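You operate a simulated robot arm through the tools that you are given. There is no shell and no other tool. Be economical: measure what you need, move in short steps, check, and stop when the job is done.

The job below is to be done with a simulated robot arm. You get a single attempt, and the scene is never put back.

JOB
Put the rice carton on the dryer top away on the bottom shelf front. Open the sink drawer, take the door wedge on the dryer top and put it away in the drawer tray, then shut the drawer. Put the water cup on the washer top away on the sleeve shelf top. Push the packet door shut. Fetch the rough cartridge and stand it on the table top. Put one of the dryer balls from the table top on top of the orange care card there. Put the green clothes peg from the slat shelf on the table top and the white clothes peg in the press well. Take the water jug and put it on the worktop. Take the drawer brush and leave it on the slat shelf. The order is free. Set down upright: rice carton, door wedge, water cup, rough cartridge, water jug.

Only the result counts: the job must be done as asked and must still hold three seconds after the hand-in. Knocking over, shifting, dropping, spilling or breaking anything else fails it.

ROBOT AND FRAMES
A 7-joint arm with a fingered hand on a trunk, on a base that drives. Base frame: it is fixed to the floor where the robot stands at the start and does not move with it; the origin is under the middle of the robot, x ahead of it, y to its left, z up. Lengths are in m, angles in degrees, forces in N, time in s.
Its first joint turns from -166.0 to 166.0 degrees. Places, roughly: bottom shelf front [0.9, 0.7, 0.1]; care card [-1, 2.25, 1]; clothes peg [-0.25, 5.75, 0.5]; door wedge (14x5x8 cm) [0.8, -0.2, 0.9]; drawer brush (9x4x7 cm) [1.1, 3.9, 0.2]; drawer tray [1, 2.8, 0.7]; dryer ball (7x7x7 cm) [-1, 2.5, 0.9]; packet door [1.1, 0.9, 1.8]; press well [-1.1, 4.1, 0.9]; rough cartridge [-1.25, 1.25, 1.25]; sink drawer [0.9, 2.8, 0.7]; slat shelf [-0.4, 5.7, 0.4]; sleeve shelf top [1.2, 4.1, 1.3]; table top [-1.1, 2.4, 0.9]; water jug [-1, 4.5, 0.75]; worktop [0.9, 3.3, 0.9]. Payload 4.7 kg.
The tool frame sits at the grasp point between the pads (the TCP): z along the fingers, y along the line on which they close. The tips reach 0.036 m beyond it. The gripper opens to 0.12 m. The gripper's body begins 0.042 m behind the TCP. The gripper is a hand of 5 fingers: y runs from the thumb to the fingers, the wrist lies at [-0.018, -0.122, -0.21] in the tool frame, and closing takes about 1.5 s.
Orientation is that of the tool frame in the base frame, as a unit quaternion [w, x, y, z]. With the fingers straight down and the wrist toward the robot, the tool's x, y and z point along [0, 1, 0], [1, 0, 0] and [0, 0, -1] of the base frame.

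CONTROLS
- The arm moves only by the tool play_rows. Its arguments are lists of equal length, an entry for each row: "travel": the shift along the tool's x, y, z in units of 25 mm (1.0 is 25 mm), a list of three; "delta_rot": the turn, a rotation vector about the tool's x, y, z in units of 8 degrees (1.0 is 8 degrees), a list of three. In form: {"travel": [[tx, ty, tz], ...], "delta_rot": [[wx, wy, wz], ...]}. A call has 1 to 10 rows; each row shifts and turns the commanded pose from where the row before left it, along the tool's axes as they then stand. "gripper" is the gripper command, from -1 (shut) to 1 (fully open), values between in proportion, set as the call begins (left out, the last holds). A call with a number of a shift or a turn outside -1 to 1 is refused whole. A row lasts 0.2 s, in which the tool goes at most 0.05 m and 8.6 degrees; a call with a longer step from one row to the next is refused whole, and so is a gripper value outside its range. Where a pose cannot be reached the arm comes as near as it can. A force on the tool above 40 N (or 10 N above the force at the start of the call, whichever is more), or a blocked arm, ends the call early, and 0.2 s more pass. The fingers move at their own pace (about 0.045 m/s each) and stop on an object; they squeeze with about 33 N. The grip force told is the motor's: it shows also when the fingers shut on nothing. Time passes only in rows, and 0.2 s behind the last, so rows that do not move let the fingers close. It gives the time, the measured TCP pose, the force on the tool (base axes), the opening and the grip force at its end, in the units of the frame above (readings bear some noise), with the torque about the TCP (base axes, N m) and any sound that the robot's microphone picked up.
- Cameras (640 x 400 px; columns grow to the right, rows downward): "scene" is now at [-0.2371, 0.0664, 1.2294]; the picture's right is [-0.14, -0.99, 0.00], its down [-0.41, 0.06, -0.91] and it looks along [0.90, -0.13, -0.41] (base axes); focal length 214 px, centre (320, 200). "wrist" rides on the gripper at [0.073, -0.091, -0.143] in the tool frame; the picture's right is [-0.80, 0.28, -0.53], its down [-0.53, -0.73, 0.42] and it looks along [-0.27, 0.62, 0.74] (tool axes); focal length 234 px, centre (320, 200). There is no depth. A picture from a camera that has moved, and an enlarged one, comes with that camera's place and axes in the base frame and with its lens.
- capture(camera): a new picture of that camera. The clock stands still meanwhile.
- steer(legs): drives the robot by 1 to 6 legs, each [ahead, turn to the left] in m and degrees, along the robot's own axes; the way and the turn of a leg run together, so that a leg with both is an arc; at most 1.5 m and 180 degrees a leg. The arm and the cameras ride along, it lands a little off, and it stops where it bumps. It gives what a move gives.
- curl_fingers(index, middle, ring, little, thumb_bend, thumb_turn): sets how far each is bent, from 0 (flat) to 1 (curled in); at 0.3 the hand is open as for a grip, at 0.7 the pads meet at the TCP. One left out holds its place. A second passes; each finger stops where it meets its share of the squeeze, and holds until it gets a number again. A gripper value or a shape takes the hand back. It gives what a move gives, with no picture; readings hold the bend of each and the force on index, middle, ring, little, thumb and palm. thumb_turn goes from beside the hand (0) to across from the fingers (1), as for a grip.
- set_grasp(shape): the hand has 5 fingers and takes this shape, open, in about a second: jaw (thumb against the fingers, like two jaws); tri (thumb and two fingers); tip (a fingertip pinch); poke (one finger out to press); point (the index stretched); flat (the hand flat); cup (the hand cupped); fist (a fist). The gripper value then closes the fingers along that shape, each until it touches; the sizes above hold for jaw. It gives what a move gives, with no picture.
- turn_head(pan, tilt): turns the head with the scene camera to pan (to the left, within 143 degrees either way) and tilt (down, from -29 to 69), counted from straight ahead of the robot. It gives what a move gives.
- enlarge(camera, box): a new picture of the part [left, top, right, bottom] of that camera's present view, enlarged. The clock stands still meanwhile.
- sign_off(): hands the job in; it is judged then, once.

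Go step by step. Nothing tells you exact positions but the pictures and the camera data: compare them with the known pose of the tool, close in by small moves and look again before you grip or let go. The budget is 535 turns and 306 pictures, counting those below and the enlarged ones. Unless the task says otherwise, let go and move clear before handing in, and close with one line.

The tools are called after "Emit:" as name(argument=value, ...) on one line, values as JSON. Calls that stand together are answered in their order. play_rows: Moves the arm, as the interface text tells. Its arguments: {"type":"object","properties":{"travel":{"type":"array","items":{"type":"array","items":{"type":"number"}}},"delta_rot":{"type":"array","items":{"type":"array","items":{"type":"number"}}},"gripper":{"type":"number"}},"required":["travel","delta_rot"]} The other tools are called the same way: set_grasp (shape) gives the hand a shape; curl_fingers (index, middle, ring, little, thumb_bend, thumb_turn) moves the fingers one by one; steer (legs) drives the base; turn_head (pan, tilt) turns the head that bears the scene camera; capture (camera) takes a picture; enlarge (camera, box) takes an enlarged picture of a part of a camera's view; sign_off () hands the job in.

At the start:

```text
t: 0.0
eef_pos: [0.682, 0.1185, 1.1502]
orientation: [0.0, 0.707, 0.707, 0.0]
wrist_force: [0.0, 0.7, 0.3]
wrist_torque: [-0.02, -0.02, -0.04]
opening: 0.1197
gripper_force: 0.1
shape: jaw
bend: [0.3, 0.3, 0.3, 0.3, 0.3, 0.98]
finger forces: [0.0, 0.1, 0.1, 0.0, 0.0, 0.1]
robot x, y, heading: [-0.0023, 0.0013, 0.1]
head pan, tilt: [-8.1, 24.5]
```

scene: 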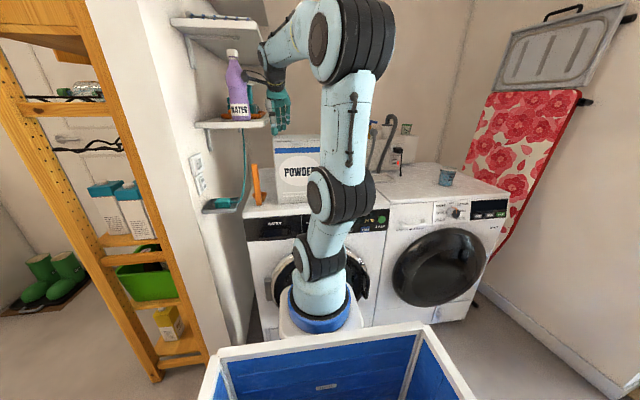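
wrist: 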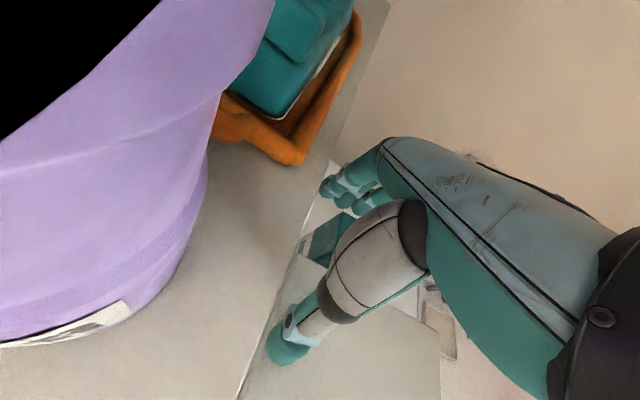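

I see the washer and dryer ahead, with a wooden shelf on the left and a wall shelf with a purple bottle close to the hand. I'll look around first before moving.

Emit:
enlarge(camera="scene", box=[180, 100, 520, 320])

Emit:
turn_head(pan=50, tilt=24)

Emit:
capture(camera="scene")

Emit:
turn_head(pan=110, tilt=20)

Emit:
capture(camera="scene")

```text
1.82 times, centred on (350, 210) of scene
camera zoom: at [-0.2371, 0.0664, 1.2294], right [-0.14, -0.99, 0.0], down [-0.41, 0.06, -0.91], along [0.9, -0.13, -0.41], focal length 390 px, centre (266, 182)
```

zoom: 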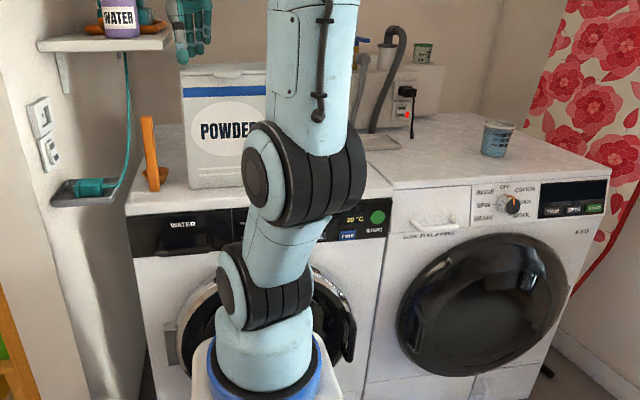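

```text
t: 1.3
eef_pos: [0.6802, 0.1176, 1.1496]
orientation: [-0.001, 0.707, 0.707, 0.001]
wrist_force: [0.6, 0.5, -0.7]
wrist_torque: [0.0, -0.02, 0.01]
opening: 0.1197
gripper_force: 0.0
shape: jaw
bend: [0.3, 0.3, 0.3, 0.3, 0.3, 0.98]
finger forces: [0.0, 0.0, 0.0, 0.1, 0.0, 0.0]
robot x, y, heading: [0.0003, -0.0022, -0.0]
head pan, tilt: [50.0, 24.0]
```

```text
302 pictures are left
camera scene: at [-0.269, 0.1502, 1.2302], right [0.77, -0.64, 0.0], down [-0.26, -0.31, -0.91], along [0.59, 0.7, -0.41], focal length 214 px, centre (320, 200)
```

scene: 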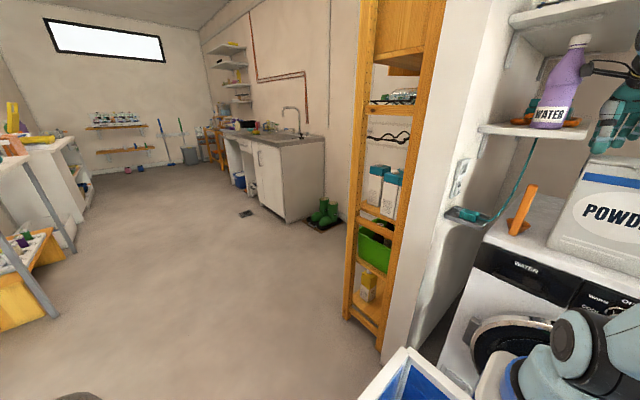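

```text
t: 2.6
eef_pos: [0.6817, 0.1171, 1.1492]
orientation: [0.0, 0.707, 0.707, 0.0]
wrist_force: [0.2, -0.5, -0.2]
wrist_torque: [-0.01, -0.01, -0.03]
opening: 0.1197
gripper_force: 0.0
shape: jaw
bend: [0.3, 0.3, 0.3, 0.3, 0.3, 0.98]
finger forces: [0.0, 0.0, 0.0, 0.1, 0.0, 0.0]
robot x, y, heading: [-0.0039, 0.0017, 0.1]
head pan, tilt: [110.0, 20.0]
```

```text
301 pictures are left
camera scene: at [-0.3602, 0.167, 1.2367], right [0.94, 0.34, 0.0], down [0.12, -0.32, -0.94], along [-0.32, 0.88, -0.34], focal length 214 px, centre (320, 200)
```

scene: 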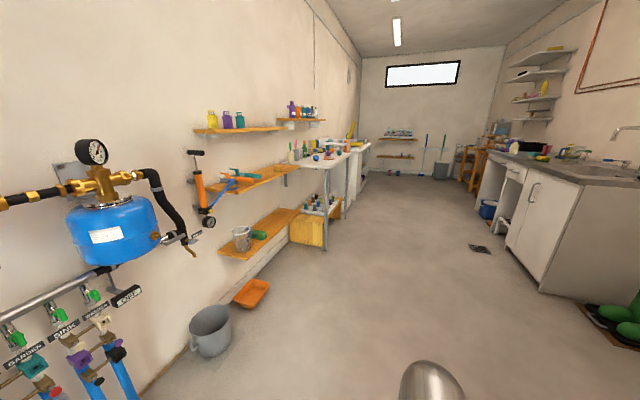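

The room is long; the machines are by the robot, the sink and worktop at the far right, the table and orange shelves on the left wall. I'll look at the remaining directions and down at the robot itself.

Emit:
turn_head(pan=0, tilt=65)

Emit:
capture(camera="scene")

Emit:
turn_head(pan=-50, tilt=30)

Emit:
capture(camera="scene")

Emit:
turn_head(pan=40, tilt=-15)

Emit:
capture(camera="scene")

```text
t: 4.5
eef_pos: [0.6822, 0.1184, 1.1496]
orientation: [0.0, 0.707, 0.708, 0.0]
wrist_force: [0.1, 0.3, -0.4]
wrist_torque: [0.01, 0.03, 0.01]
opening: 0.1196
gripper_force: 0.0
shape: jaw
bend: [0.3, 0.3, 0.3, 0.3, 0.3, 0.98]
finger forces: [0.0, 0.0, 0.0, 0.0, 0.1, 0.1]
robot x, y, heading: [-0.0006, 0.0043, 0.2]
head pan, tilt: [0.0, 65.0]
```

```text
300 pictures are left
camera scene: at [-0.2677, 0.0795, 1.173], right [0.0, -1.0, 0.0], down [-0.91, 0.0, -0.42], along [0.42, 0.0, -0.91], focal length 214 px, centre (320, 200)
```

scene: 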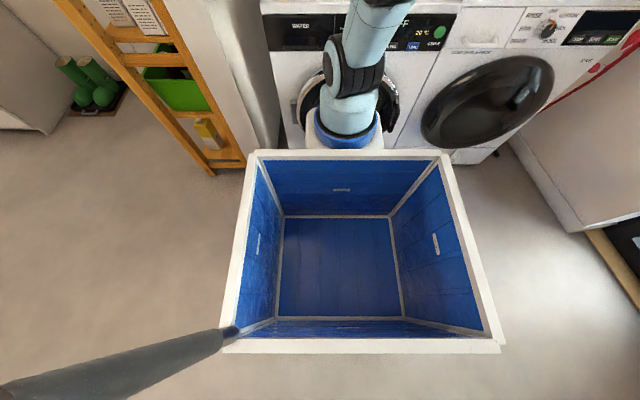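

```text
t: 5.6
eef_pos: [0.6807, 0.1166, 1.15]
orientation: [0.0, 0.707, 0.707, 0.001]
wrist_force: [-0.6, -0.4, -0.5]
wrist_torque: [-0.02, 0.0, 0.02]
opening: 0.1194
gripper_force: 0.1
shape: jaw
bend: [0.3, 0.3, 0.3, 0.3, 0.3, 0.98]
finger forces: [0.1, 0.1, 0.0, 0.0, 0.0, 0.0]
robot x, y, heading: [-0.0001, 0.0016, 0.1]
head pan, tilt: [-50.0, 30.0]
```

```text
299 pictures are left
camera scene: at [-0.2702, 0.0102, 1.2205], right [-0.77, -0.64, 0.0], down [-0.32, 0.38, -0.87], along [0.56, -0.66, -0.5], focal length 214 px, centre (320, 200)
```

scene: 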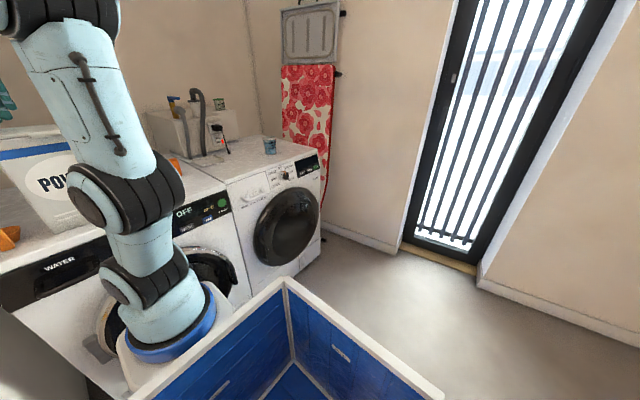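

```text
t: 7.3
eef_pos: [0.6806, 0.1187, 1.1492]
orientation: [0.0, 0.707, 0.707, 0.0]
wrist_force: [0.6, 0.9, 0.3]
wrist_torque: [-0.01, -0.01, -0.03]
opening: 0.1195
gripper_force: 0.0
shape: jaw
bend: [0.3, 0.3, 0.3, 0.3, 0.3, 0.98]
finger forces: [0.0, 0.0, 0.0, 0.0, 0.0, 0.0]
robot x, y, heading: [-0.0019, -0.0011, -0.1]
head pan, tilt: [40.0, -15.0]
```

```text
298 pictures are left
camera scene: at [-0.2667, 0.1311, 1.2914], right [0.64, -0.77, 0.0], down [0.2, 0.17, -0.97], along [0.74, 0.62, 0.26], focal length 214 px, centre (320, 200)
```

scene: 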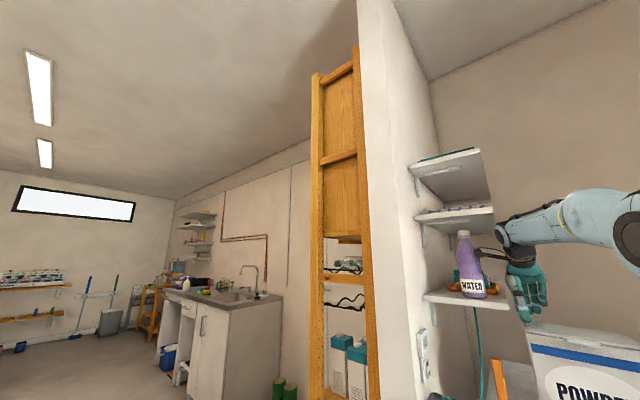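

The dryer top is hidden behind the arm. I'll back the base off a bit so the head sees it.

Emit:
steer(legs=[[-0.3, 0]])

Emit:
turn_head(pan=0, tilt=20)

Emit:
capture(camera="scene")

Emit:
capture(camera="wrist")

```text
t: 9.3
eef_pos: [0.3897, 0.1197, 1.1493]
orientation: [0.0, 0.706, 0.708, 0.0]
wrist_force: [0.9, -0.3, -1.0]
wrist_torque: [0.01, -0.03, -0.01]
opening: 0.1199
gripper_force: 0.0
shape: jaw
bend: [0.3, 0.3, 0.3, 0.3, 0.3, 0.98]
finger forces: [0.0, 0.1, 0.0, 0.1, 0.1, 0.0]
robot x, y, heading: [-0.29, -0.0019, 0.3]
head pan, tilt: [40.0, -15.0]
```

```text
t: 10.4
eef_pos: [0.3912, 0.1188, 1.1499]
orientation: [0.0, 0.706, 0.708, 0.0]
wrist_force: [-0.3, -0.1, 0.1]
wrist_torque: [-0.02, 0.0, -0.03]
opening: 0.1198
gripper_force: 0.1
shape: jaw
bend: [0.3, 0.3, 0.3, 0.3, 0.3, 0.98]
finger forces: [0.0, 0.1, 0.0, 0.0, 0.1, 0.0]
robot x, y, heading: [-0.2933, -0.0024, -0.0]
head pan, tilt: [0.0, 20.0]
```

```text
297 pictures are left
camera scene: at [-0.5265, 0.0785, 1.2367], right [0.0, -1.0, 0.0], down [-0.34, 0.0, -0.94], along [0.94, 0.0, -0.34], focal length 214 px, centre (320, 200)
```

scene: 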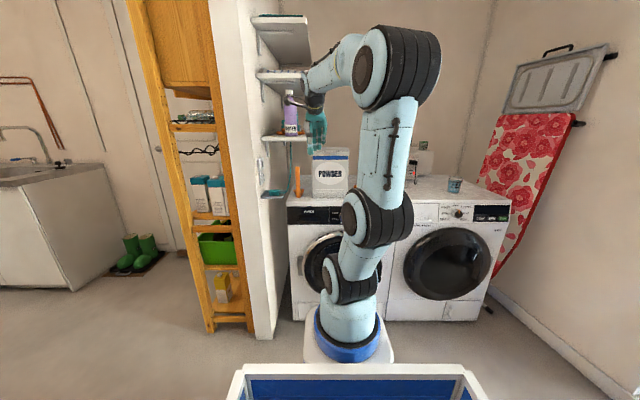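

```text
296 pictures are left
camera wrist: at [0.2985, 0.1913, 1.2944], right [0.28, -0.8, 0.53], down [-0.73, -0.53, -0.42], along [0.62, -0.26, -0.74], focal length 234 px, centre (320, 200)
```

wrist: 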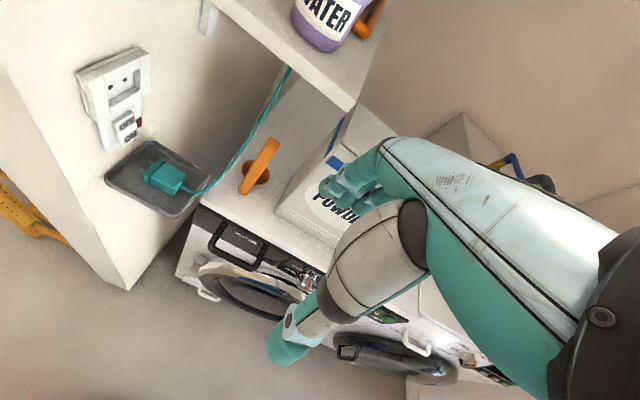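

The arm hides the middle of the dryer top; I'll turn the base right so the head can look past it.

Emit:
steer(legs=[[0, -45]])

Emit:
turn_head(pan=45, tilt=15)

Emit:
capture(camera="scene")

Emit:
enlarge(camera="scene", box=[180, 100, 420, 250])

```text
t: 12.8
eef_pos: [0.2782, -0.3937, 1.1489]
orientation: [0.0, 0.922, 0.387, -0.001]
wrist_force: [0.1, 0.8, 0.4]
wrist_torque: [-0.02, -0.01, -0.04]
opening: 0.1194
gripper_force: 0.1
shape: jaw
bend: [0.3, 0.3, 0.3, 0.3, 0.3, 0.98]
finger forces: [0.1, 0.0, 0.0, 0.1, 0.0, 0.0]
robot x, y, heading: [-0.2925, 0.0002, -44.7]
head pan, tilt: [0.0, 20.0]
```

```text
t: 13.9
eef_pos: [0.2783, -0.3948, 1.15]
orientation: [0.0, 0.922, 0.388, -0.001]
wrist_force: [-0.2, 0.3, -0.4]
wrist_torque: [0.01, 0.01, 0.02]
opening: 0.1195
gripper_force: 0.0
shape: jaw
bend: [0.3, 0.3, 0.3, 0.3, 0.3, 0.98]
finger forces: [0.1, 0.1, 0.0, 0.1, 0.0, 0.1]
robot x, y, heading: [-0.2908, 0.0012, -44.3]
head pan, tilt: [45.0, 15.0]
```

```text
295 pictures are left
camera scene: at [-0.3751, 0.2881, 1.2448], right [0.01, -1.0, 0.0], down [-0.26, 0.0, -0.97], along [0.97, 0.01, -0.26], focal length 214 px, centre (320, 200)
```

scene: 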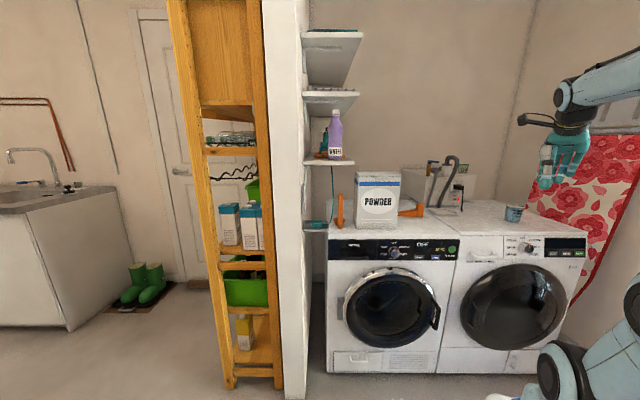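

```text
2.67 times, centred on (300, 175) of scene
camera zoom: at [-0.3751, 0.2881, 1.2448], right [0.01, -1.0, 0.0], down [-0.26, 0.0, -0.97], along [0.97, 0.01, -0.26], focal length 572 px, centre (373, 267)
```

zoom: 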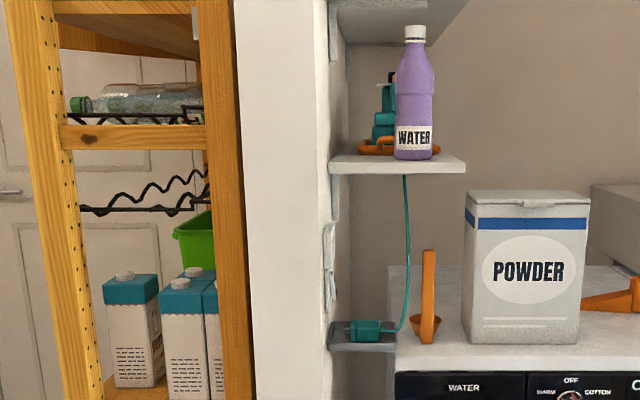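

The orange wedge-shaped piece right of the POWDER box looks like the door wedge; the rice carton may be hidden behind the POWDER box. I'll raise the hand and go look over with the wrist camera.

Emit:
play_rows(travel=[[0, 0, -1], [0, 0, -1], [0, 0, -1], [0, 0, -1], [0, 0, -1], [0, 0, -1], [0, 0, -1], [0, 0, -1]], delta_rot=[[0, 0, 0], [0, 0, 0], [0, 0, 0], [0, 0, 0], [0, 0, 0], [0, 0, 0], [0, 0, 0], [0, 0, 0]])

Emit:
steer(legs=[[0, 28], [0.25, 0]])

Emit:
capture(camera="wrist")

```text
t: 15.7
eef_pos: [0.2791, -0.3945, 1.3494]
orientation: [0.001, 0.922, 0.387, 0.0]
wrist_force: [-0.3, 0.1, -0.8]
wrist_torque: [-0.02, 0.0, -0.02]
opening: 0.1196
gripper_force: 0.0
shape: jaw
bend: [0.3, 0.3, 0.3, 0.3, 0.3, 0.98]
finger forces: [0.0, 0.1, 0.0, 0.0, 0.0, 0.1]
robot x, y, heading: [-0.2911, -0.0007, -44.5]
head pan, tilt: [45.0, 15.0]
```

```text
t: 18.9
eef_pos: [0.6297, -0.169, 1.3475]
orientation: [0.0, 0.807, 0.59, 0.0]
wrist_force: [-0.1, -0.5, -0.1]
wrist_torque: [0.01, 0.01, 0.01]
opening: 0.1196
gripper_force: 0.0
shape: jaw
bend: [0.3, 0.3, 0.3, 0.3, 0.3, 0.98]
finger forces: [0.0, 0.1, 0.0, 0.1, 0.1, 0.1]
robot x, y, heading: [-0.0617, -0.0766, -17.9]
head pan, tilt: [45.0, 15.0]
```

```text
293 pictures are left
camera wrist: at [0.5635, -0.0733, 1.4923], right [0.02, -0.85, 0.53], down [-0.86, -0.28, -0.42], along [0.51, -0.44, -0.74], focal length 234 px, centre (320, 200)
```

wrist: 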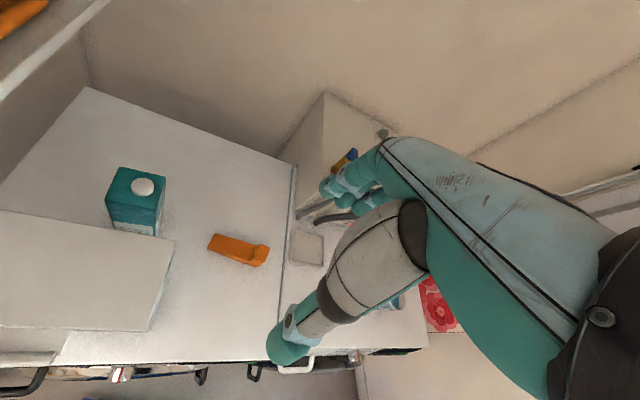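

The teal-capped carton behind the POWDER box is the rice carton and the orange wedge lies to the right of it. I'll inspect the wooden shelf and the washer cup with the head.

Emit:
turn_head(pan=60, tilt=40)

Emit:
capture(camera="scene")

Emit:
enlarge(camera="scene", box=[180, 80, 420, 230])

```text
t: 19.8
eef_pos: [0.6283, -0.1698, 1.3478]
orientation: [0.0, 0.808, 0.589, 0.0]
wrist_force: [-0.3, 0.0, -0.5]
wrist_torque: [0.02, -0.01, 0.02]
opening: 0.1196
gripper_force: 0.1
shape: jaw
bend: [0.3, 0.3, 0.3, 0.3, 0.3, 0.98]
finger forces: [0.0, 0.0, 0.0, 0.0, 0.1, 0.1]
robot x, y, heading: [-0.0606, -0.0742, -17.9]
head pan, tilt: [60.0, 40.0]
```

```text
292 pictures are left
camera scene: at [-0.2829, 0.1588, 1.2053], right [0.67, -0.74, 0.0], down [-0.48, -0.43, -0.77], along [0.57, 0.51, -0.64], focal length 214 px, centre (320, 200)
```

scene: 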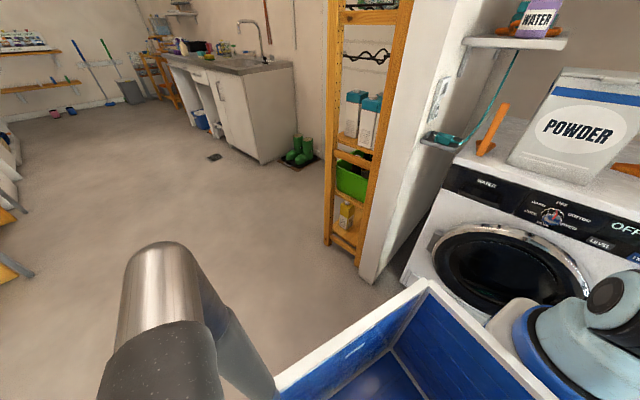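

```text
2.67 times, centred on (300, 155) of scene
camera zoom: at [-0.2829, 0.1588, 1.2053], right [0.67, -0.74, 0.0], down [-0.48, -0.43, -0.77], along [0.57, 0.51, -0.64], focal length 572 px, centre (373, 320)
```

zoom: 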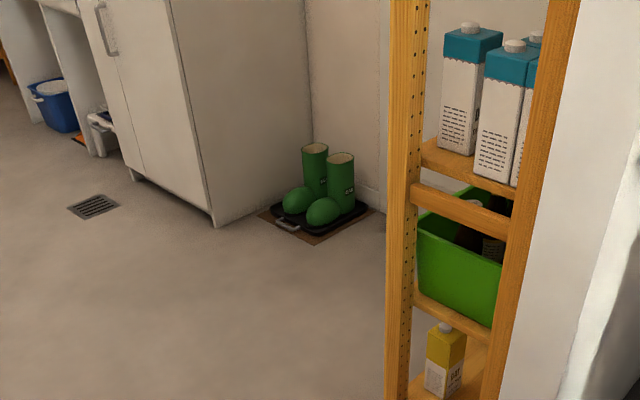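

The wooden rack seems to be seen from its end, with its open front toward +y. I'll drive over to look at that front before choosing a grasp.

Emit:
steer(legs=[[-0.35, 0], [0, 108], [1.2, 0]])

Emit:
turn_head(pan=-90, tilt=20)

Emit:
capture(camera="scene")

```text
t: 32.1
eef_pos: [-0.4668, 1.891, 1.3488]
orientation: [0.0, 0.008, 1.0, -0.001]
wrist_force: [0.1, -0.5, -0.5]
wrist_torque: [-0.01, 0.03, -0.03]
opening: 0.1197
gripper_force: 0.2
shape: jaw
bend: [0.3, 0.3, 0.3, 0.3, 0.3, 0.98]
finger forces: [0.0, 0.0, 0.0, 0.1, 0.1, 0.0]
robot x, y, heading: [-0.3586, 1.2051, 89.0]
head pan, tilt: [60.0, 40.0]
```

```text
t: 34.4
eef_pos: [-0.4662, 1.8907, 1.3474]
orientation: [0.0, 0.008, 1.0, 0.0]
wrist_force: [0.0, -0.1, 0.1]
wrist_torque: [0.02, 0.01, 0.0]
opening: 0.1197
gripper_force: 0.1
shape: jaw
bend: [0.3, 0.3, 0.3, 0.3, 0.3, 0.98]
finger forces: [0.0, 0.0, 0.1, 0.0, 0.0, 0.0]
robot x, y, heading: [-0.3583, 1.2085, 88.5]
head pan, tilt: [-90.0, 20.0]
```

```text
290 pictures are left
camera scene: at [-0.3499, 0.8761, 1.2367], right [-0.02, -1.0, 0.0], down [-0.34, 0.01, -0.94], along [0.94, -0.02, -0.34], focal length 214 px, centre (320, 200)
```

scene: 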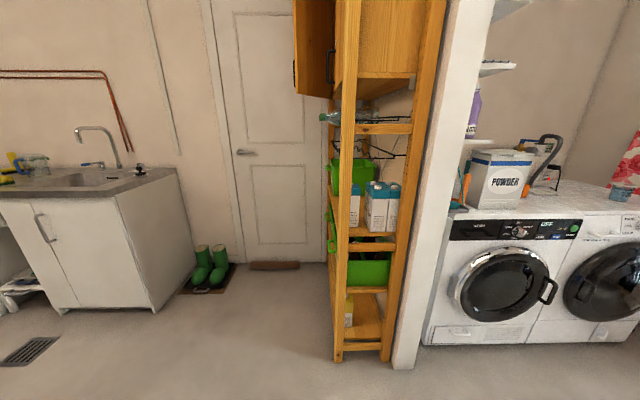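

The rack's front does face +y, with the packet door standing open at its top. I'll turn toward it and look.

Emit:
steer(legs=[[0.25, 0], [0, -120], [0.35, 0]])

Emit:
turn_head(pan=10, tilt=25)

Emit:
capture(camera="scene")

Emit:
capture(camera="wrist")

```text
t: 43.1
eef_pos: [0.5959, 1.0511, 1.3476]
orientation: [0.0, 0.866, 0.5, 0.0]
wrist_force: [-0.4, 0.7, 0.1]
wrist_torque: [-0.02, 0.01, 0.01]
opening: 0.1198
gripper_force: 0.1
shape: jaw
bend: [0.3, 0.3, 0.3, 0.3, 0.3, 0.98]
finger forces: [0.0, 0.1, 0.0, 0.0, 0.0, 0.0]
robot x, y, heading: [-0.0545, 1.2916, -30.0]
head pan, tilt: [-90.0, 20.0]
```

```text
t: 44.8
eef_pos: [0.5956, 1.0509, 1.3482]
orientation: [0.0, 0.866, 0.5, 0.0]
wrist_force: [-0.4, 0.1, -0.6]
wrist_torque: [0.0, -0.02, -0.01]
opening: 0.1195
gripper_force: 0.0
shape: jaw
bend: [0.3, 0.3, 0.3, 0.3, 0.3, 0.98]
finger forces: [0.0, 0.0, 0.0, 0.0, 0.1, 0.0]
robot x, y, heading: [-0.0534, 1.2868, -30.1]
head pan, tilt: [10.0, 25.0]
```

```text
289 pictures are left
camera scene: at [-0.2123, 1.4914, 1.2286], right [-0.34, -0.94, 0.0], down [-0.4, 0.14, -0.91], along [0.85, -0.31, -0.42], focal length 214 px, centre (320, 200)
```

scene: 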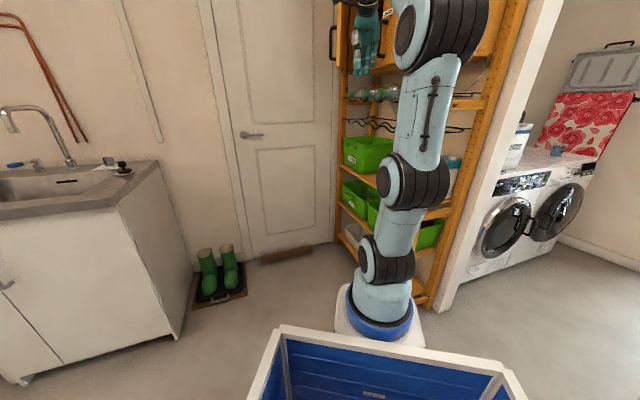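

```text
288 pictures are left
camera wrist: at [0.5528, 1.1589, 1.4924], right [-0.16, -0.84, 0.53], down [-0.9, -0.09, -0.42], along [0.4, -0.54, -0.74], focal length 234 px, centre (320, 200)
```

wrist: 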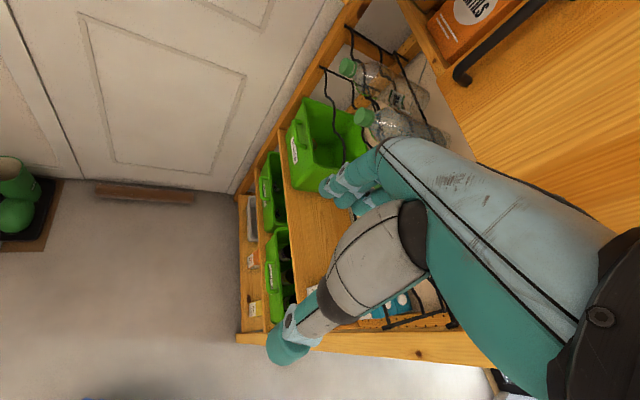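

The arm blocks the rack; I'll turn left and look with the head to the right.

Emit:
steer(legs=[[0, 45]])

Emit:
turn_head(pan=-50, tilt=20)

Emit:
capture(camera="scene")

Emit:
enlarge(camera="scene", box=[200, 150, 440, 300])

Emit:
turn_head(pan=-50, tilt=-20)

Emit:
capture(camera="scene")

```text
t: 47.3
eef_pos: [0.5753, 1.5787, 1.3468]
orientation: [0.001, 0.61, 0.792, 0.0]
wrist_force: [-0.5, -0.4, 1.0]
wrist_torque: [-0.02, 0.01, 0.02]
opening: 0.1194
gripper_force: 0.0
shape: jaw
bend: [0.3, 0.3, 0.3, 0.3, 0.3, 0.98]
finger forces: [0.0, 0.0, 0.0, 0.0, 0.0, 0.1]
robot x, y, heading: [-0.0547, 1.2902, 14.6]
head pan, tilt: [10.0, 25.0]
```

```text
t: 48.6
eef_pos: [0.5749, 1.5786, 1.3483]
orientation: [0.0, 0.611, 0.792, 0.0]
wrist_force: [-0.1, 0.0, 0.2]
wrist_torque: [-0.03, -0.02, 0.01]
opening: 0.1197
gripper_force: 0.1
shape: jaw
bend: [0.3, 0.3, 0.3, 0.3, 0.3, 0.98]
finger forces: [0.0, 0.0, 0.0, 0.1, 0.0, 0.0]
robot x, y, heading: [-0.0543, 1.2906, 14.9]
head pan, tilt: [-50.0, 20.0]
```

```text
287 pictures are left
camera scene: at [-0.3163, 1.228, 1.2367], right [-0.57, -0.82, 0.0], down [-0.28, 0.2, -0.94], along [0.77, -0.54, -0.34], focal length 214 px, centre (320, 200)
```

scene: 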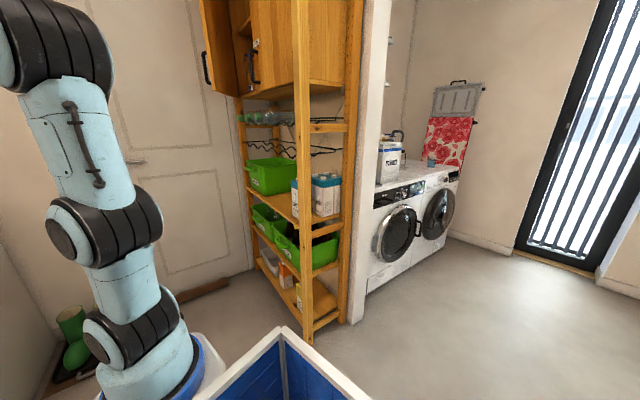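

```text
2.67 times, centred on (320, 225) of scene
camera zoom: at [-0.3163, 1.228, 1.2367], right [-0.57, -0.82, 0.0], down [-0.28, 0.2, -0.94], along [0.77, -0.54, -0.34], focal length 572 px, centre (320, 133)
```

zoom: 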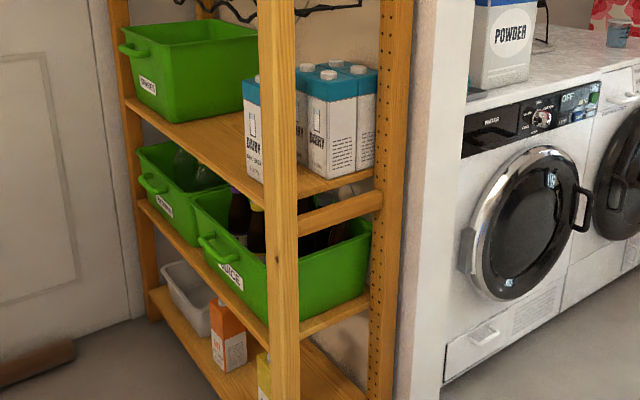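

```text
t: 49.6
eef_pos: [0.5747, 1.5775, 1.3472]
orientation: [-0.001, 0.61, 0.793, -0.001]
wrist_force: [-0.5, 0.0, -0.4]
wrist_torque: [-0.02, 0.03, 0.02]
opening: 0.1198
gripper_force: 0.0
shape: jaw
bend: [0.3, 0.3, 0.3, 0.3, 0.3, 0.98]
finger forces: [0.1, 0.0, 0.0, 0.0, 0.0, 0.1]
robot x, y, heading: [-0.0566, 1.2859, 15.1]
head pan, tilt: [-50.0, -20.0]
```

```text
285 pictures are left
camera scene: at [-0.3302, 1.2378, 1.2982], right [-0.58, -0.82, 0.0], down [0.28, -0.2, -0.94], along [0.77, -0.54, 0.34], focal length 214 px, centre (320, 200)
```

scene: 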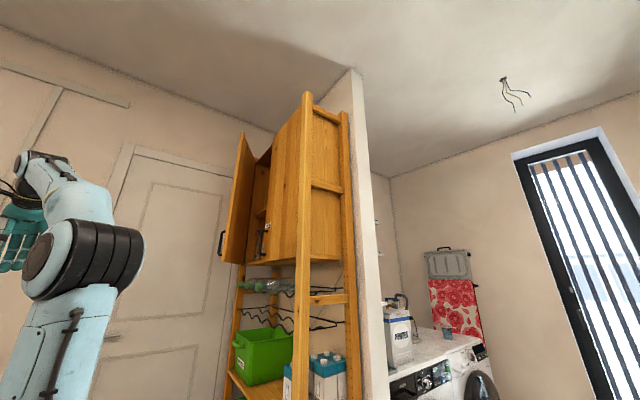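

The packet door at the rack top is ajar by about 30°, hinged at its far side (free edge about (0.93, 0.98), z from 1.37 up). I'll close that first: drive nearer, then push it with the hand.

Emit:
steer(legs=[[0, -10], [0.4, 0], [0, -27]])

Emit:
set_grasp(shape="fist")

Emit:
turn_head(pan=-10, tilt=-15)

Emit:
capture(camera="scene")

Emit:
capture(camera="wrist")

```text
t: 54.1
eef_pos: [1.0175, 1.1898, 1.3468]
orientation: [0.0, 0.825, 0.566, 0.0]
wrist_force: [0.2, 0.2, -0.1]
wrist_torque: [0.02, 0.03, 0.0]
opening: 0.1194
gripper_force: 0.0
shape: jaw
bend: [0.3, 0.3, 0.3, 0.3, 0.3, 0.98]
finger forces: [0.0, 0.0, 0.0, 0.0, 0.1, 0.0]
robot x, y, heading: [0.3385, 1.3291, -21.1]
head pan, tilt: [-50.0, -20.0]
```

```text
t: 55.0
eef_pos: [1.0168, 1.1904, 1.3474]
orientation: [-0.001, 0.825, 0.566, 0.0]
wrist_force: [-0.5, -0.5, 0.3]
wrist_torque: [0.02, -0.03, 0.0]
opening: 0.0
gripper_force: 0.0
shape: fist
bend: [1.0, 1.0, 1.0, 1.0, 0.85, 0.85]
finger forces: [0.1, 0.0, 0.0, 0.1, 0.0, 0.1]
robot x, y, heading: [0.3374, 1.3255, -21.1]
head pan, tilt: [-50.0, -20.0]
```

```text
t: 56.1
eef_pos: [1.0172, 1.1901, 1.3474]
orientation: [0.0, 0.825, 0.566, -0.001]
wrist_force: [-0.4, -0.3, -0.4]
wrist_torque: [0.01, 0.0, 0.0]
opening: 0.0001
gripper_force: 0.0
shape: fist
bend: [1.0, 1.0, 1.0, 1.0, 0.85, 0.85]
finger forces: [0.0, 0.0, 0.0, 0.1, 0.0, 0.1]
robot x, y, heading: [0.3376, 1.3277, -21.3]
head pan, tilt: [-10.0, -15.0]
```

```text
284 pictures are left
camera scene: at [0.1296, 1.4768, 1.2914], right [-0.52, -0.86, 0.0], down [0.22, -0.13, -0.97], along [0.83, -0.5, 0.26], focal length 214 px, centre (320, 200)
```

scene: 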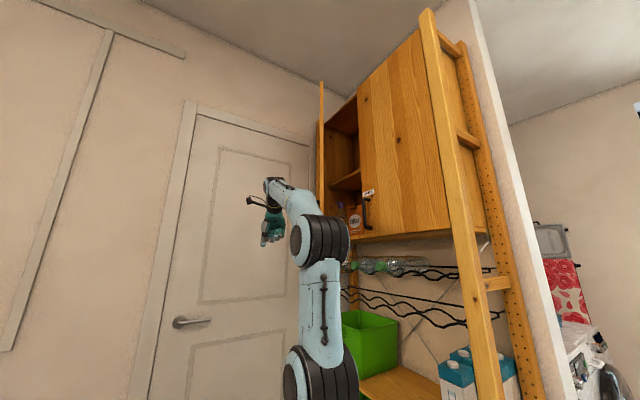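

```text
283 pictures are left
camera wrist: at [0.9583, 1.2905, 1.4924], right [-0.03, -0.85, 0.53], down [-0.88, -0.23, -0.42], along [0.48, -0.47, -0.74], focal length 234 px, centre (320, 200)
```

wrist: 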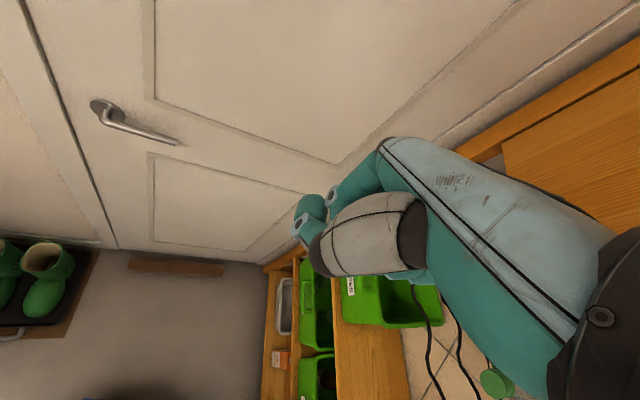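

The door is seen edge-on from here, confirming hinge near (1.25, 0.80); my fist is on its outside. I'll raise it to z≈1.46 and come up to the door.

Emit:
play_rows(travel=[[0, 0, -1], [0, 0, -1], [0, 0, -1], [0, 0, -1], [0, 0, -1], [-0.8, 0.6, 0], [-0.8, 0.6, 0], [-0.8, 0.6, 0], [-0.8, 0.6, 0]], delta_rot=[[0, 0, 0], [0, 0, 0], [0, 0, 0], [0, 0, 0], [0, 0, 0], [0, 0, 0], [0, 0, 0], [0, 0, 0], [0, 0, 0]])

Emit:
capture(camera="scene")

Emit:
capture(camera="wrist")

```text
t: 58.1
eef_pos: [1.0459, 1.0938, 1.4745]
orientation: [0.001, 0.825, 0.566, 0.0]
wrist_force: [-0.1, 0.8, 0.7]
wrist_torque: [-0.03, -0.02, 0.0]
opening: 0.0
gripper_force: 0.1
shape: fist
bend: [1.0, 1.0, 1.0, 1.0, 0.85, 0.85]
finger forces: [0.0, 0.0, 0.1, 0.1, 0.0, 0.0]
robot x, y, heading: [0.3367, 1.3273, -21.1]
head pan, tilt: [-10.0, -15.0]
```

```text
282 pictures are left
camera scene: at [0.1295, 1.477, 1.2914], right [-0.52, -0.86, 0.0], down [0.22, -0.13, -0.97], along [0.83, -0.5, 0.26], focal length 214 px, centre (320, 200)
```

scene: 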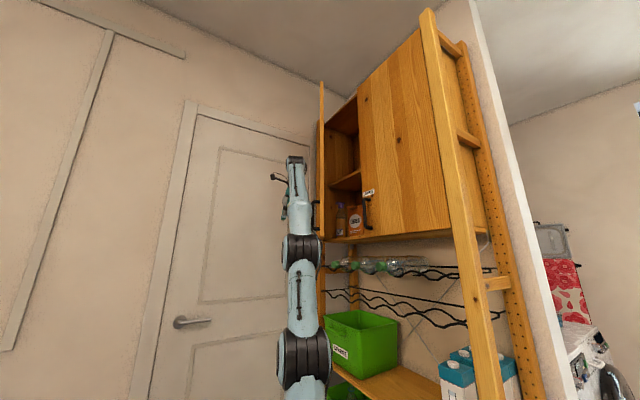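

```text
281 pictures are left
camera wrist: at [0.9859, 1.1953, 1.618], right [-0.03, -0.85, 0.53], down [-0.87, -0.23, -0.43], along [0.48, -0.47, -0.74], focal length 234 px, centre (320, 200)
```

wrist: 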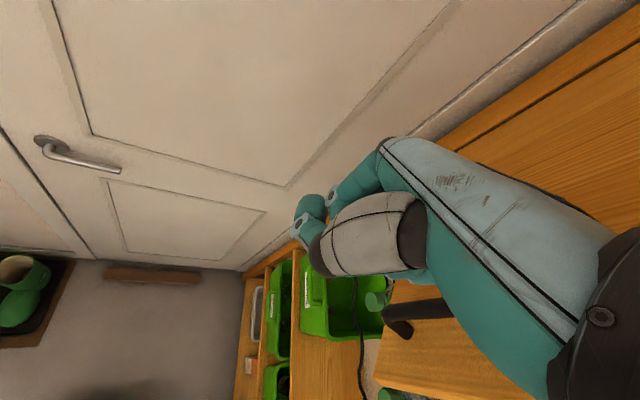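

I'll push along −y in small steps.

Emit:
play_rows(travel=[[-0.9, 0.1, 0], [-0.9, 0.1, 0], [-0.9, 0.1, 0], [-0.9, 0.1, 0], [-0.9, 0.1, 0]], delta_rot=[[0, 0, 0], [0, 0, 0], [0, 0, 0], [0, 0, 0], [0, 0, 0]])

Emit:
capture(camera="scene")

```text
t: 59.3
eef_pos: [1.0149, 0.9884, 1.469]
orientation: [0.0, 0.825, 0.566, 0.001]
wrist_force: [0.5, 0.4, 0.6]
wrist_torque: [-0.01, 0.02, 0.0]
opening: 0.0
gripper_force: 0.1
shape: fist
bend: [1.0, 1.0, 1.0, 1.0, 0.85, 0.85]
finger forces: [0.0, 0.1, 0.0, 0.0, 0.0, 0.1]
out of reach, approached as far as the arm can: row 4
robot x, y, heading: [0.34, 1.3263, -21.0]
head pan, tilt: [-10.0, -15.0]
```

```text
280 pictures are left
camera scene: at [0.1296, 1.477, 1.2914], right [-0.52, -0.86, 0.0], down [0.22, -0.13, -0.97], along [0.83, -0.5, 0.26], focal length 214 px, centre (320, 200)
```

scene: 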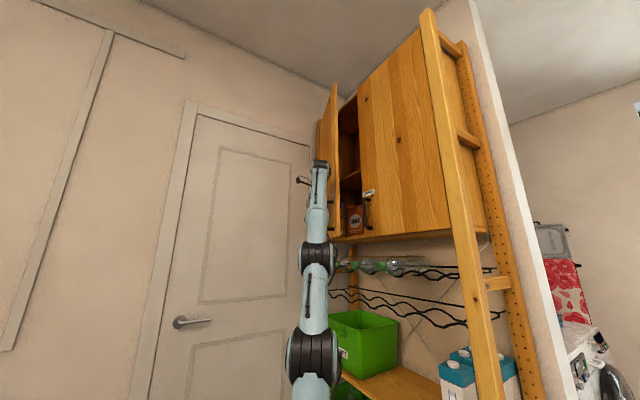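

The door is closing but the arm is at its reach limit; I'll use a small base turn to push it further.

Emit:
steer(legs=[[0, -8]])

Emit:
capture(camera="scene")

```text
t: 60.3
eef_pos: [0.9619, 0.8957, 1.4687]
orientation: [0.0, 0.863, 0.505, 0.0]
wrist_force: [0.3, -0.1, 0.6]
wrist_torque: [-0.01, 0.0, -0.02]
opening: 0.0
gripper_force: 0.1
shape: fist
bend: [1.0, 1.0, 1.0, 1.0, 0.85, 0.85]
finger forces: [0.0, 0.1, 0.0, 0.0, 0.1, 0.1]
robot x, y, heading: [0.3376, 1.3234, -29.2]
head pan, tilt: [-10.0, -15.0]
```

```text
279 pictures are left
camera scene: at [0.1533, 1.5052, 1.2914], right [-0.63, -0.77, 0.0], down [0.2, -0.16, -0.97], along [0.75, -0.61, 0.26], focal length 214 px, centre (320, 200)
```

scene: 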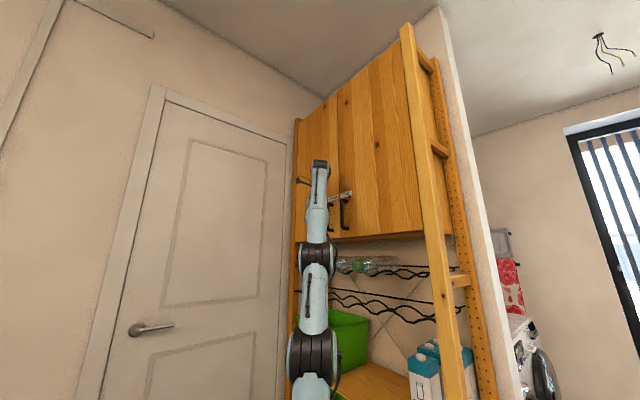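

The door looks shut or nearly; let me zoom in.

Emit:
enlarge(camera="scene", box=[270, 60, 430, 260])

```text
2.00 times, centred on (350, 160) of scene
camera zoom: at [0.1533, 1.5052, 1.2914], right [-0.63, -0.77, 0.0], down [0.2, -0.16, -0.97], along [0.75, -0.61, 0.26], focal length 429 px, centre (260, 280)
```

zoom: 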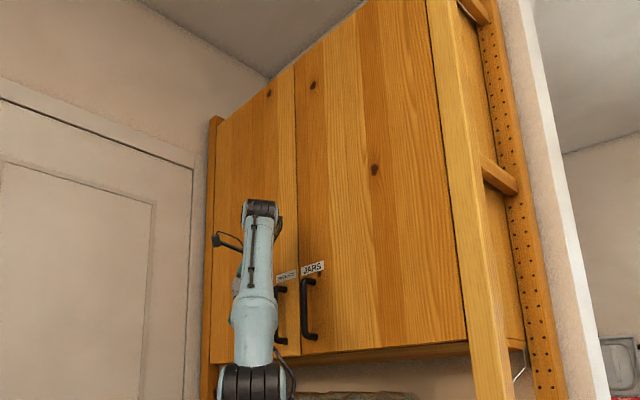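

Almost flush; one more small push to be sure.

Emit:
steer(legs=[[0, -2.5]])

Emit:
enlarge(camera="scene", box=[270, 60, 430, 260])

```text
t: 61.1
eef_pos: [0.9562, 0.8891, 1.4699]
orientation: [0.0, 0.863, 0.506, 0.001]
wrist_force: [13.4, 14.3, 1.4]
wrist_torque: [-1.15, 1.02, 0.58]
opening: 0.0
gripper_force: 0.0
shape: fist
bend: [1.0, 1.0, 1.0, 1.0, 0.85, 0.85]
finger forces: [0.1, 0.0, 0.0, 0.0, 0.0, 18.5]
robot x, y, heading: [0.3387, 1.3289, -30.3]
head pan, tilt: [-10.0, -15.0]
stopped in leg 1: the force on the tool passed its limit (the readings are from after the stop); the commanded pose is now the measured one
```

```text
2.00 times, centred on (350, 160) of scene
camera zoom: at [0.1569, 1.5088, 1.2914], right [-0.64, -0.77, 0.0], down [0.2, -0.17, -0.97], along [0.74, -0.62, 0.26], focal length 429 px, centre (260, 280)
```

zoom: 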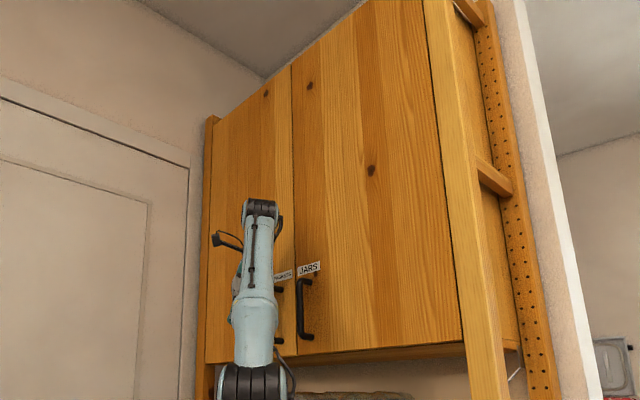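

The door is shut (firm resistance). I'll withdraw and drive back toward the dryer.

Emit:
steer(legs=[[0, 30], [-0.72, 0], [0, 90], [-1.4, 0]])

Emit:
set_grasp(shape="jaw")

Emit:
turn_head(pan=-90, tilt=0)

Emit:
capture(camera="scene")

```text
t: 77.0
eef_pos: [-0.3481, 0.6522, 1.47]
orientation: [-0.001, 0.005, 1.0, 0.002]
wrist_force: [-0.6, 0.7, 0.1]
wrist_torque: [-0.01, -0.02, 0.02]
opening: 0.0
gripper_force: 0.1
shape: fist
bend: [1.0, 1.0, 1.0, 1.0, 0.85, 0.85]
finger forces: [0.0, 0.0, 0.1, 0.0, 0.0, 0.0]
robot x, y, heading: [-0.4356, -0.1046, 88.7]
head pan, tilt: [-10.0, -15.0]
```

```text
t: 77.9
eef_pos: [-0.3465, 0.652, 1.4699]
orientation: [-0.001, 0.005, 1.0, 0.002]
wrist_force: [-0.9, -0.4, 0.4]
wrist_torque: [0.0, 0.0, 0.0]
opening: 0.1195
gripper_force: 0.1
shape: jaw
bend: [0.3, 0.3, 0.3, 0.3, 0.3, 0.97]
finger forces: [0.0, 0.0, 0.0, 0.1, 0.0, 0.0]
robot x, y, heading: [-0.4316, -0.1024, 88.8]
head pan, tilt: [-10.0, -15.0]
```

```text
t: 79.5
eef_pos: [-0.347, 0.651, 1.4702]
orientation: [-0.001, 0.006, 1.0, 0.002]
wrist_force: [0.2, 0.8, -0.1]
wrist_torque: [0.0, -0.01, 0.02]
opening: 0.1197
gripper_force: 0.1
shape: jaw
bend: [0.3, 0.3, 0.3, 0.3, 0.3, 0.97]
finger forces: [0.1, 0.1, 0.0, 0.0, 0.0, 0.0]
robot x, y, heading: [-0.4334, -0.1005, 88.8]
head pan, tilt: [-90.0, 0.0]
```

```text
276 pictures are left
camera scene: at [-0.4295, -0.4302, 1.269], right [-0.02, -1.0, 0.0], down [0.0, 0.0, -1.0], along [1.0, -0.02, 0.0], focal length 214 px, centre (320, 200)
```

scene: 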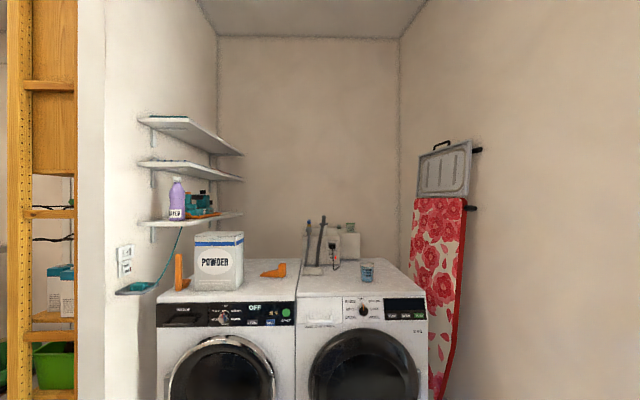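

The whole dryer/washer area is visible. I'll reposition to stand right of the carton, facing left-forward.

Emit:
steer(legs=[[-0.45, 0], [0, -63], [0.3, 0]])

Emit:
play_rows(travel=[[0, -0.6, 0.5], [0, 0, 0.5], [0, 0, 0.5], [0, 0, 0.5], [0, 0, 0.5], [0, 0, 0.5], [0, 0, 0.5]], delta_rot=[[0, 0, -1], [0, 0, -1], [0, 0, -1], [0, 0, -1], [0, 0, -1], [0, 0, -1], [0, 0, -1]])

Emit:
turn_head(pan=0, tilt=15)

Emit:
capture(camera="scene")

Emit:
capture(camera="wrist")

```text
t: 86.6
eef_pos: [0.537, -0.1563, 1.4694]
orientation: [0.0, 0.527, 0.85, 0.001]
wrist_force: [1.5, -0.3, 0.5]
wrist_torque: [-0.04, -0.03, 0.03]
opening: 0.1197
gripper_force: 0.0
shape: jaw
bend: [0.3, 0.3, 0.3, 0.3, 0.3, 0.97]
finger forces: [0.0, 0.1, 0.1, 0.0, 0.1, 0.0]
robot x, y, heading: [-0.1714, -0.4231, 25.7]
head pan, tilt: [-90.0, 0.0]
```

```text
t: 88.2
eef_pos: [0.5217, -0.1618, 1.3851]
orientation: [0.001, 0.065, 0.998, 0.002]
wrist_force: [-0.3, -0.8, 0.4]
wrist_torque: [-0.02, -0.04, 0.02]
opening: 0.1199
gripper_force: 0.0
shape: jaw
bend: [0.3, 0.3, 0.3, 0.3, 0.3, 0.98]
finger forces: [0.1, 0.0, 0.0, 0.1, 0.0, 0.0]
robot x, y, heading: [-0.1692, -0.4214, 25.8]
head pan, tilt: [-90.0, 0.0]
```

```text
t: 89.9
eef_pos: [0.5232, -0.1627, 1.3847]
orientation: [0.001, 0.065, 0.998, 0.001]
wrist_force: [0.5, -0.3, -0.3]
wrist_torque: [-0.01, 0.02, -0.01]
opening: 0.12
gripper_force: 0.0
shape: jaw
bend: [0.3, 0.3, 0.3, 0.3, 0.3, 0.98]
finger forces: [0.0, 0.0, 0.0, 0.0, 0.0, 0.0]
robot x, y, heading: [-0.1707, -0.4204, 25.7]
head pan, tilt: [0.0, 15.0]
```

```text
275 pictures are left
camera scene: at [-0.416, -0.4526, 1.2448], right [0.43, -0.9, 0.0], down [-0.23, -0.11, -0.97], along [0.87, 0.42, -0.26], focal length 214 px, centre (320, 200)
```

scene: 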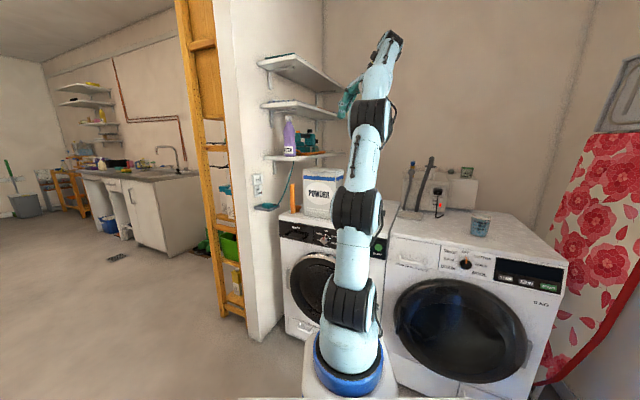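

```text
274 pictures are left
camera wrist: at [0.4379, -0.2437, 1.5278], right [0.83, 0.17, 0.53], down [0.43, -0.79, -0.43], along [0.35, 0.58, -0.73], focal length 234 px, centre (320, 200)
```

wrist: 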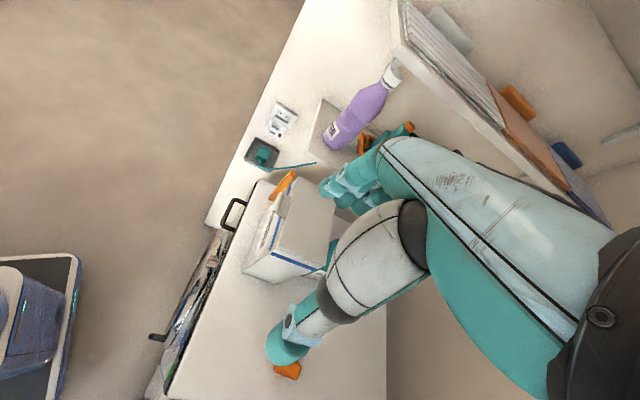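

Emit:
enlarge(camera="wrist", box=[220, 150, 400, 390])

```text
1.67 times, centred on (310, 270) of wrist
camera zoom: at [0.4379, -0.2437, 1.5278], right [0.83, 0.17, 0.53], down [0.43, -0.79, -0.43], along [0.35, 0.58, -0.73], focal length 390 px, centre (337, 83)
```

zoom: 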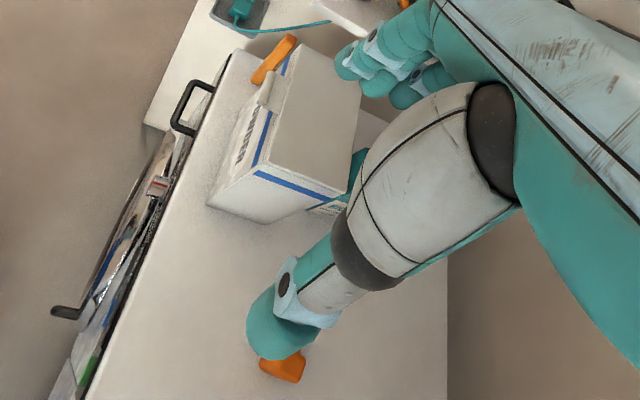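

Emit:
steer(legs=[[0.2, 0]])

Emit:
capture(camera="wrist")

```text
t: 91.5
eef_pos: [0.7061, -0.0738, 1.3838]
orientation: [0.001, 0.066, 0.998, 0.001]
wrist_force: [-0.2, -0.4, 0.2]
wrist_torque: [-0.01, -0.01, -0.03]
opening: 0.1201
gripper_force: 0.0
shape: jaw
bend: [0.3, 0.3, 0.3, 0.3, 0.3, 0.98]
finger forces: [0.0, 0.0, 0.0, 0.0, 0.0, 0.0]
robot x, y, heading: [0.0136, -0.3324, 25.8]
head pan, tilt: [0.0, 15.0]
```

```text
272 pictures are left
camera wrist: at [0.6214, -0.1549, 1.5277], right [0.83, 0.17, 0.53], down [0.43, -0.79, -0.43], along [0.35, 0.58, -0.73], focal length 234 px, centre (320, 200)
```

wrist: 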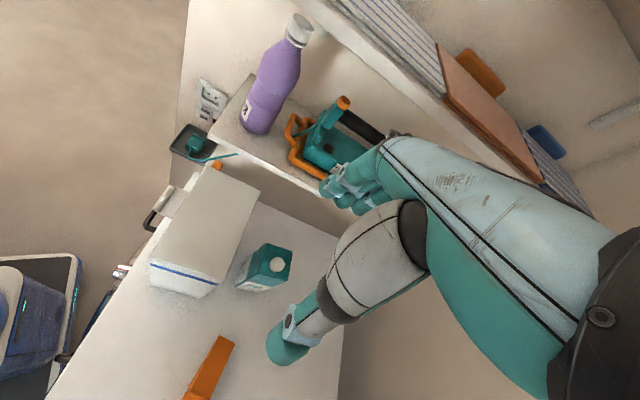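

Emit:
enlarge(camera="wrist", box=[130, 180, 330, 305])

```text
3.20 times, centred on (230, 242) of wrist
camera zoom: at [0.6214, -0.1549, 1.5277], right [0.83, 0.17, 0.53], down [0.43, -0.79, -0.43], along [0.35, 0.58, -0.73], focal length 749 px, centre (608, 64)
```

zoom: 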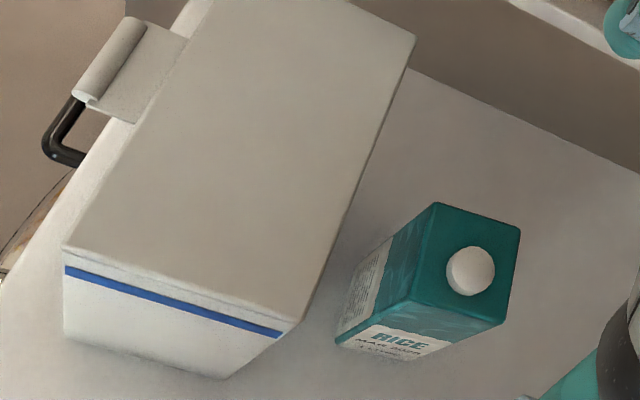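

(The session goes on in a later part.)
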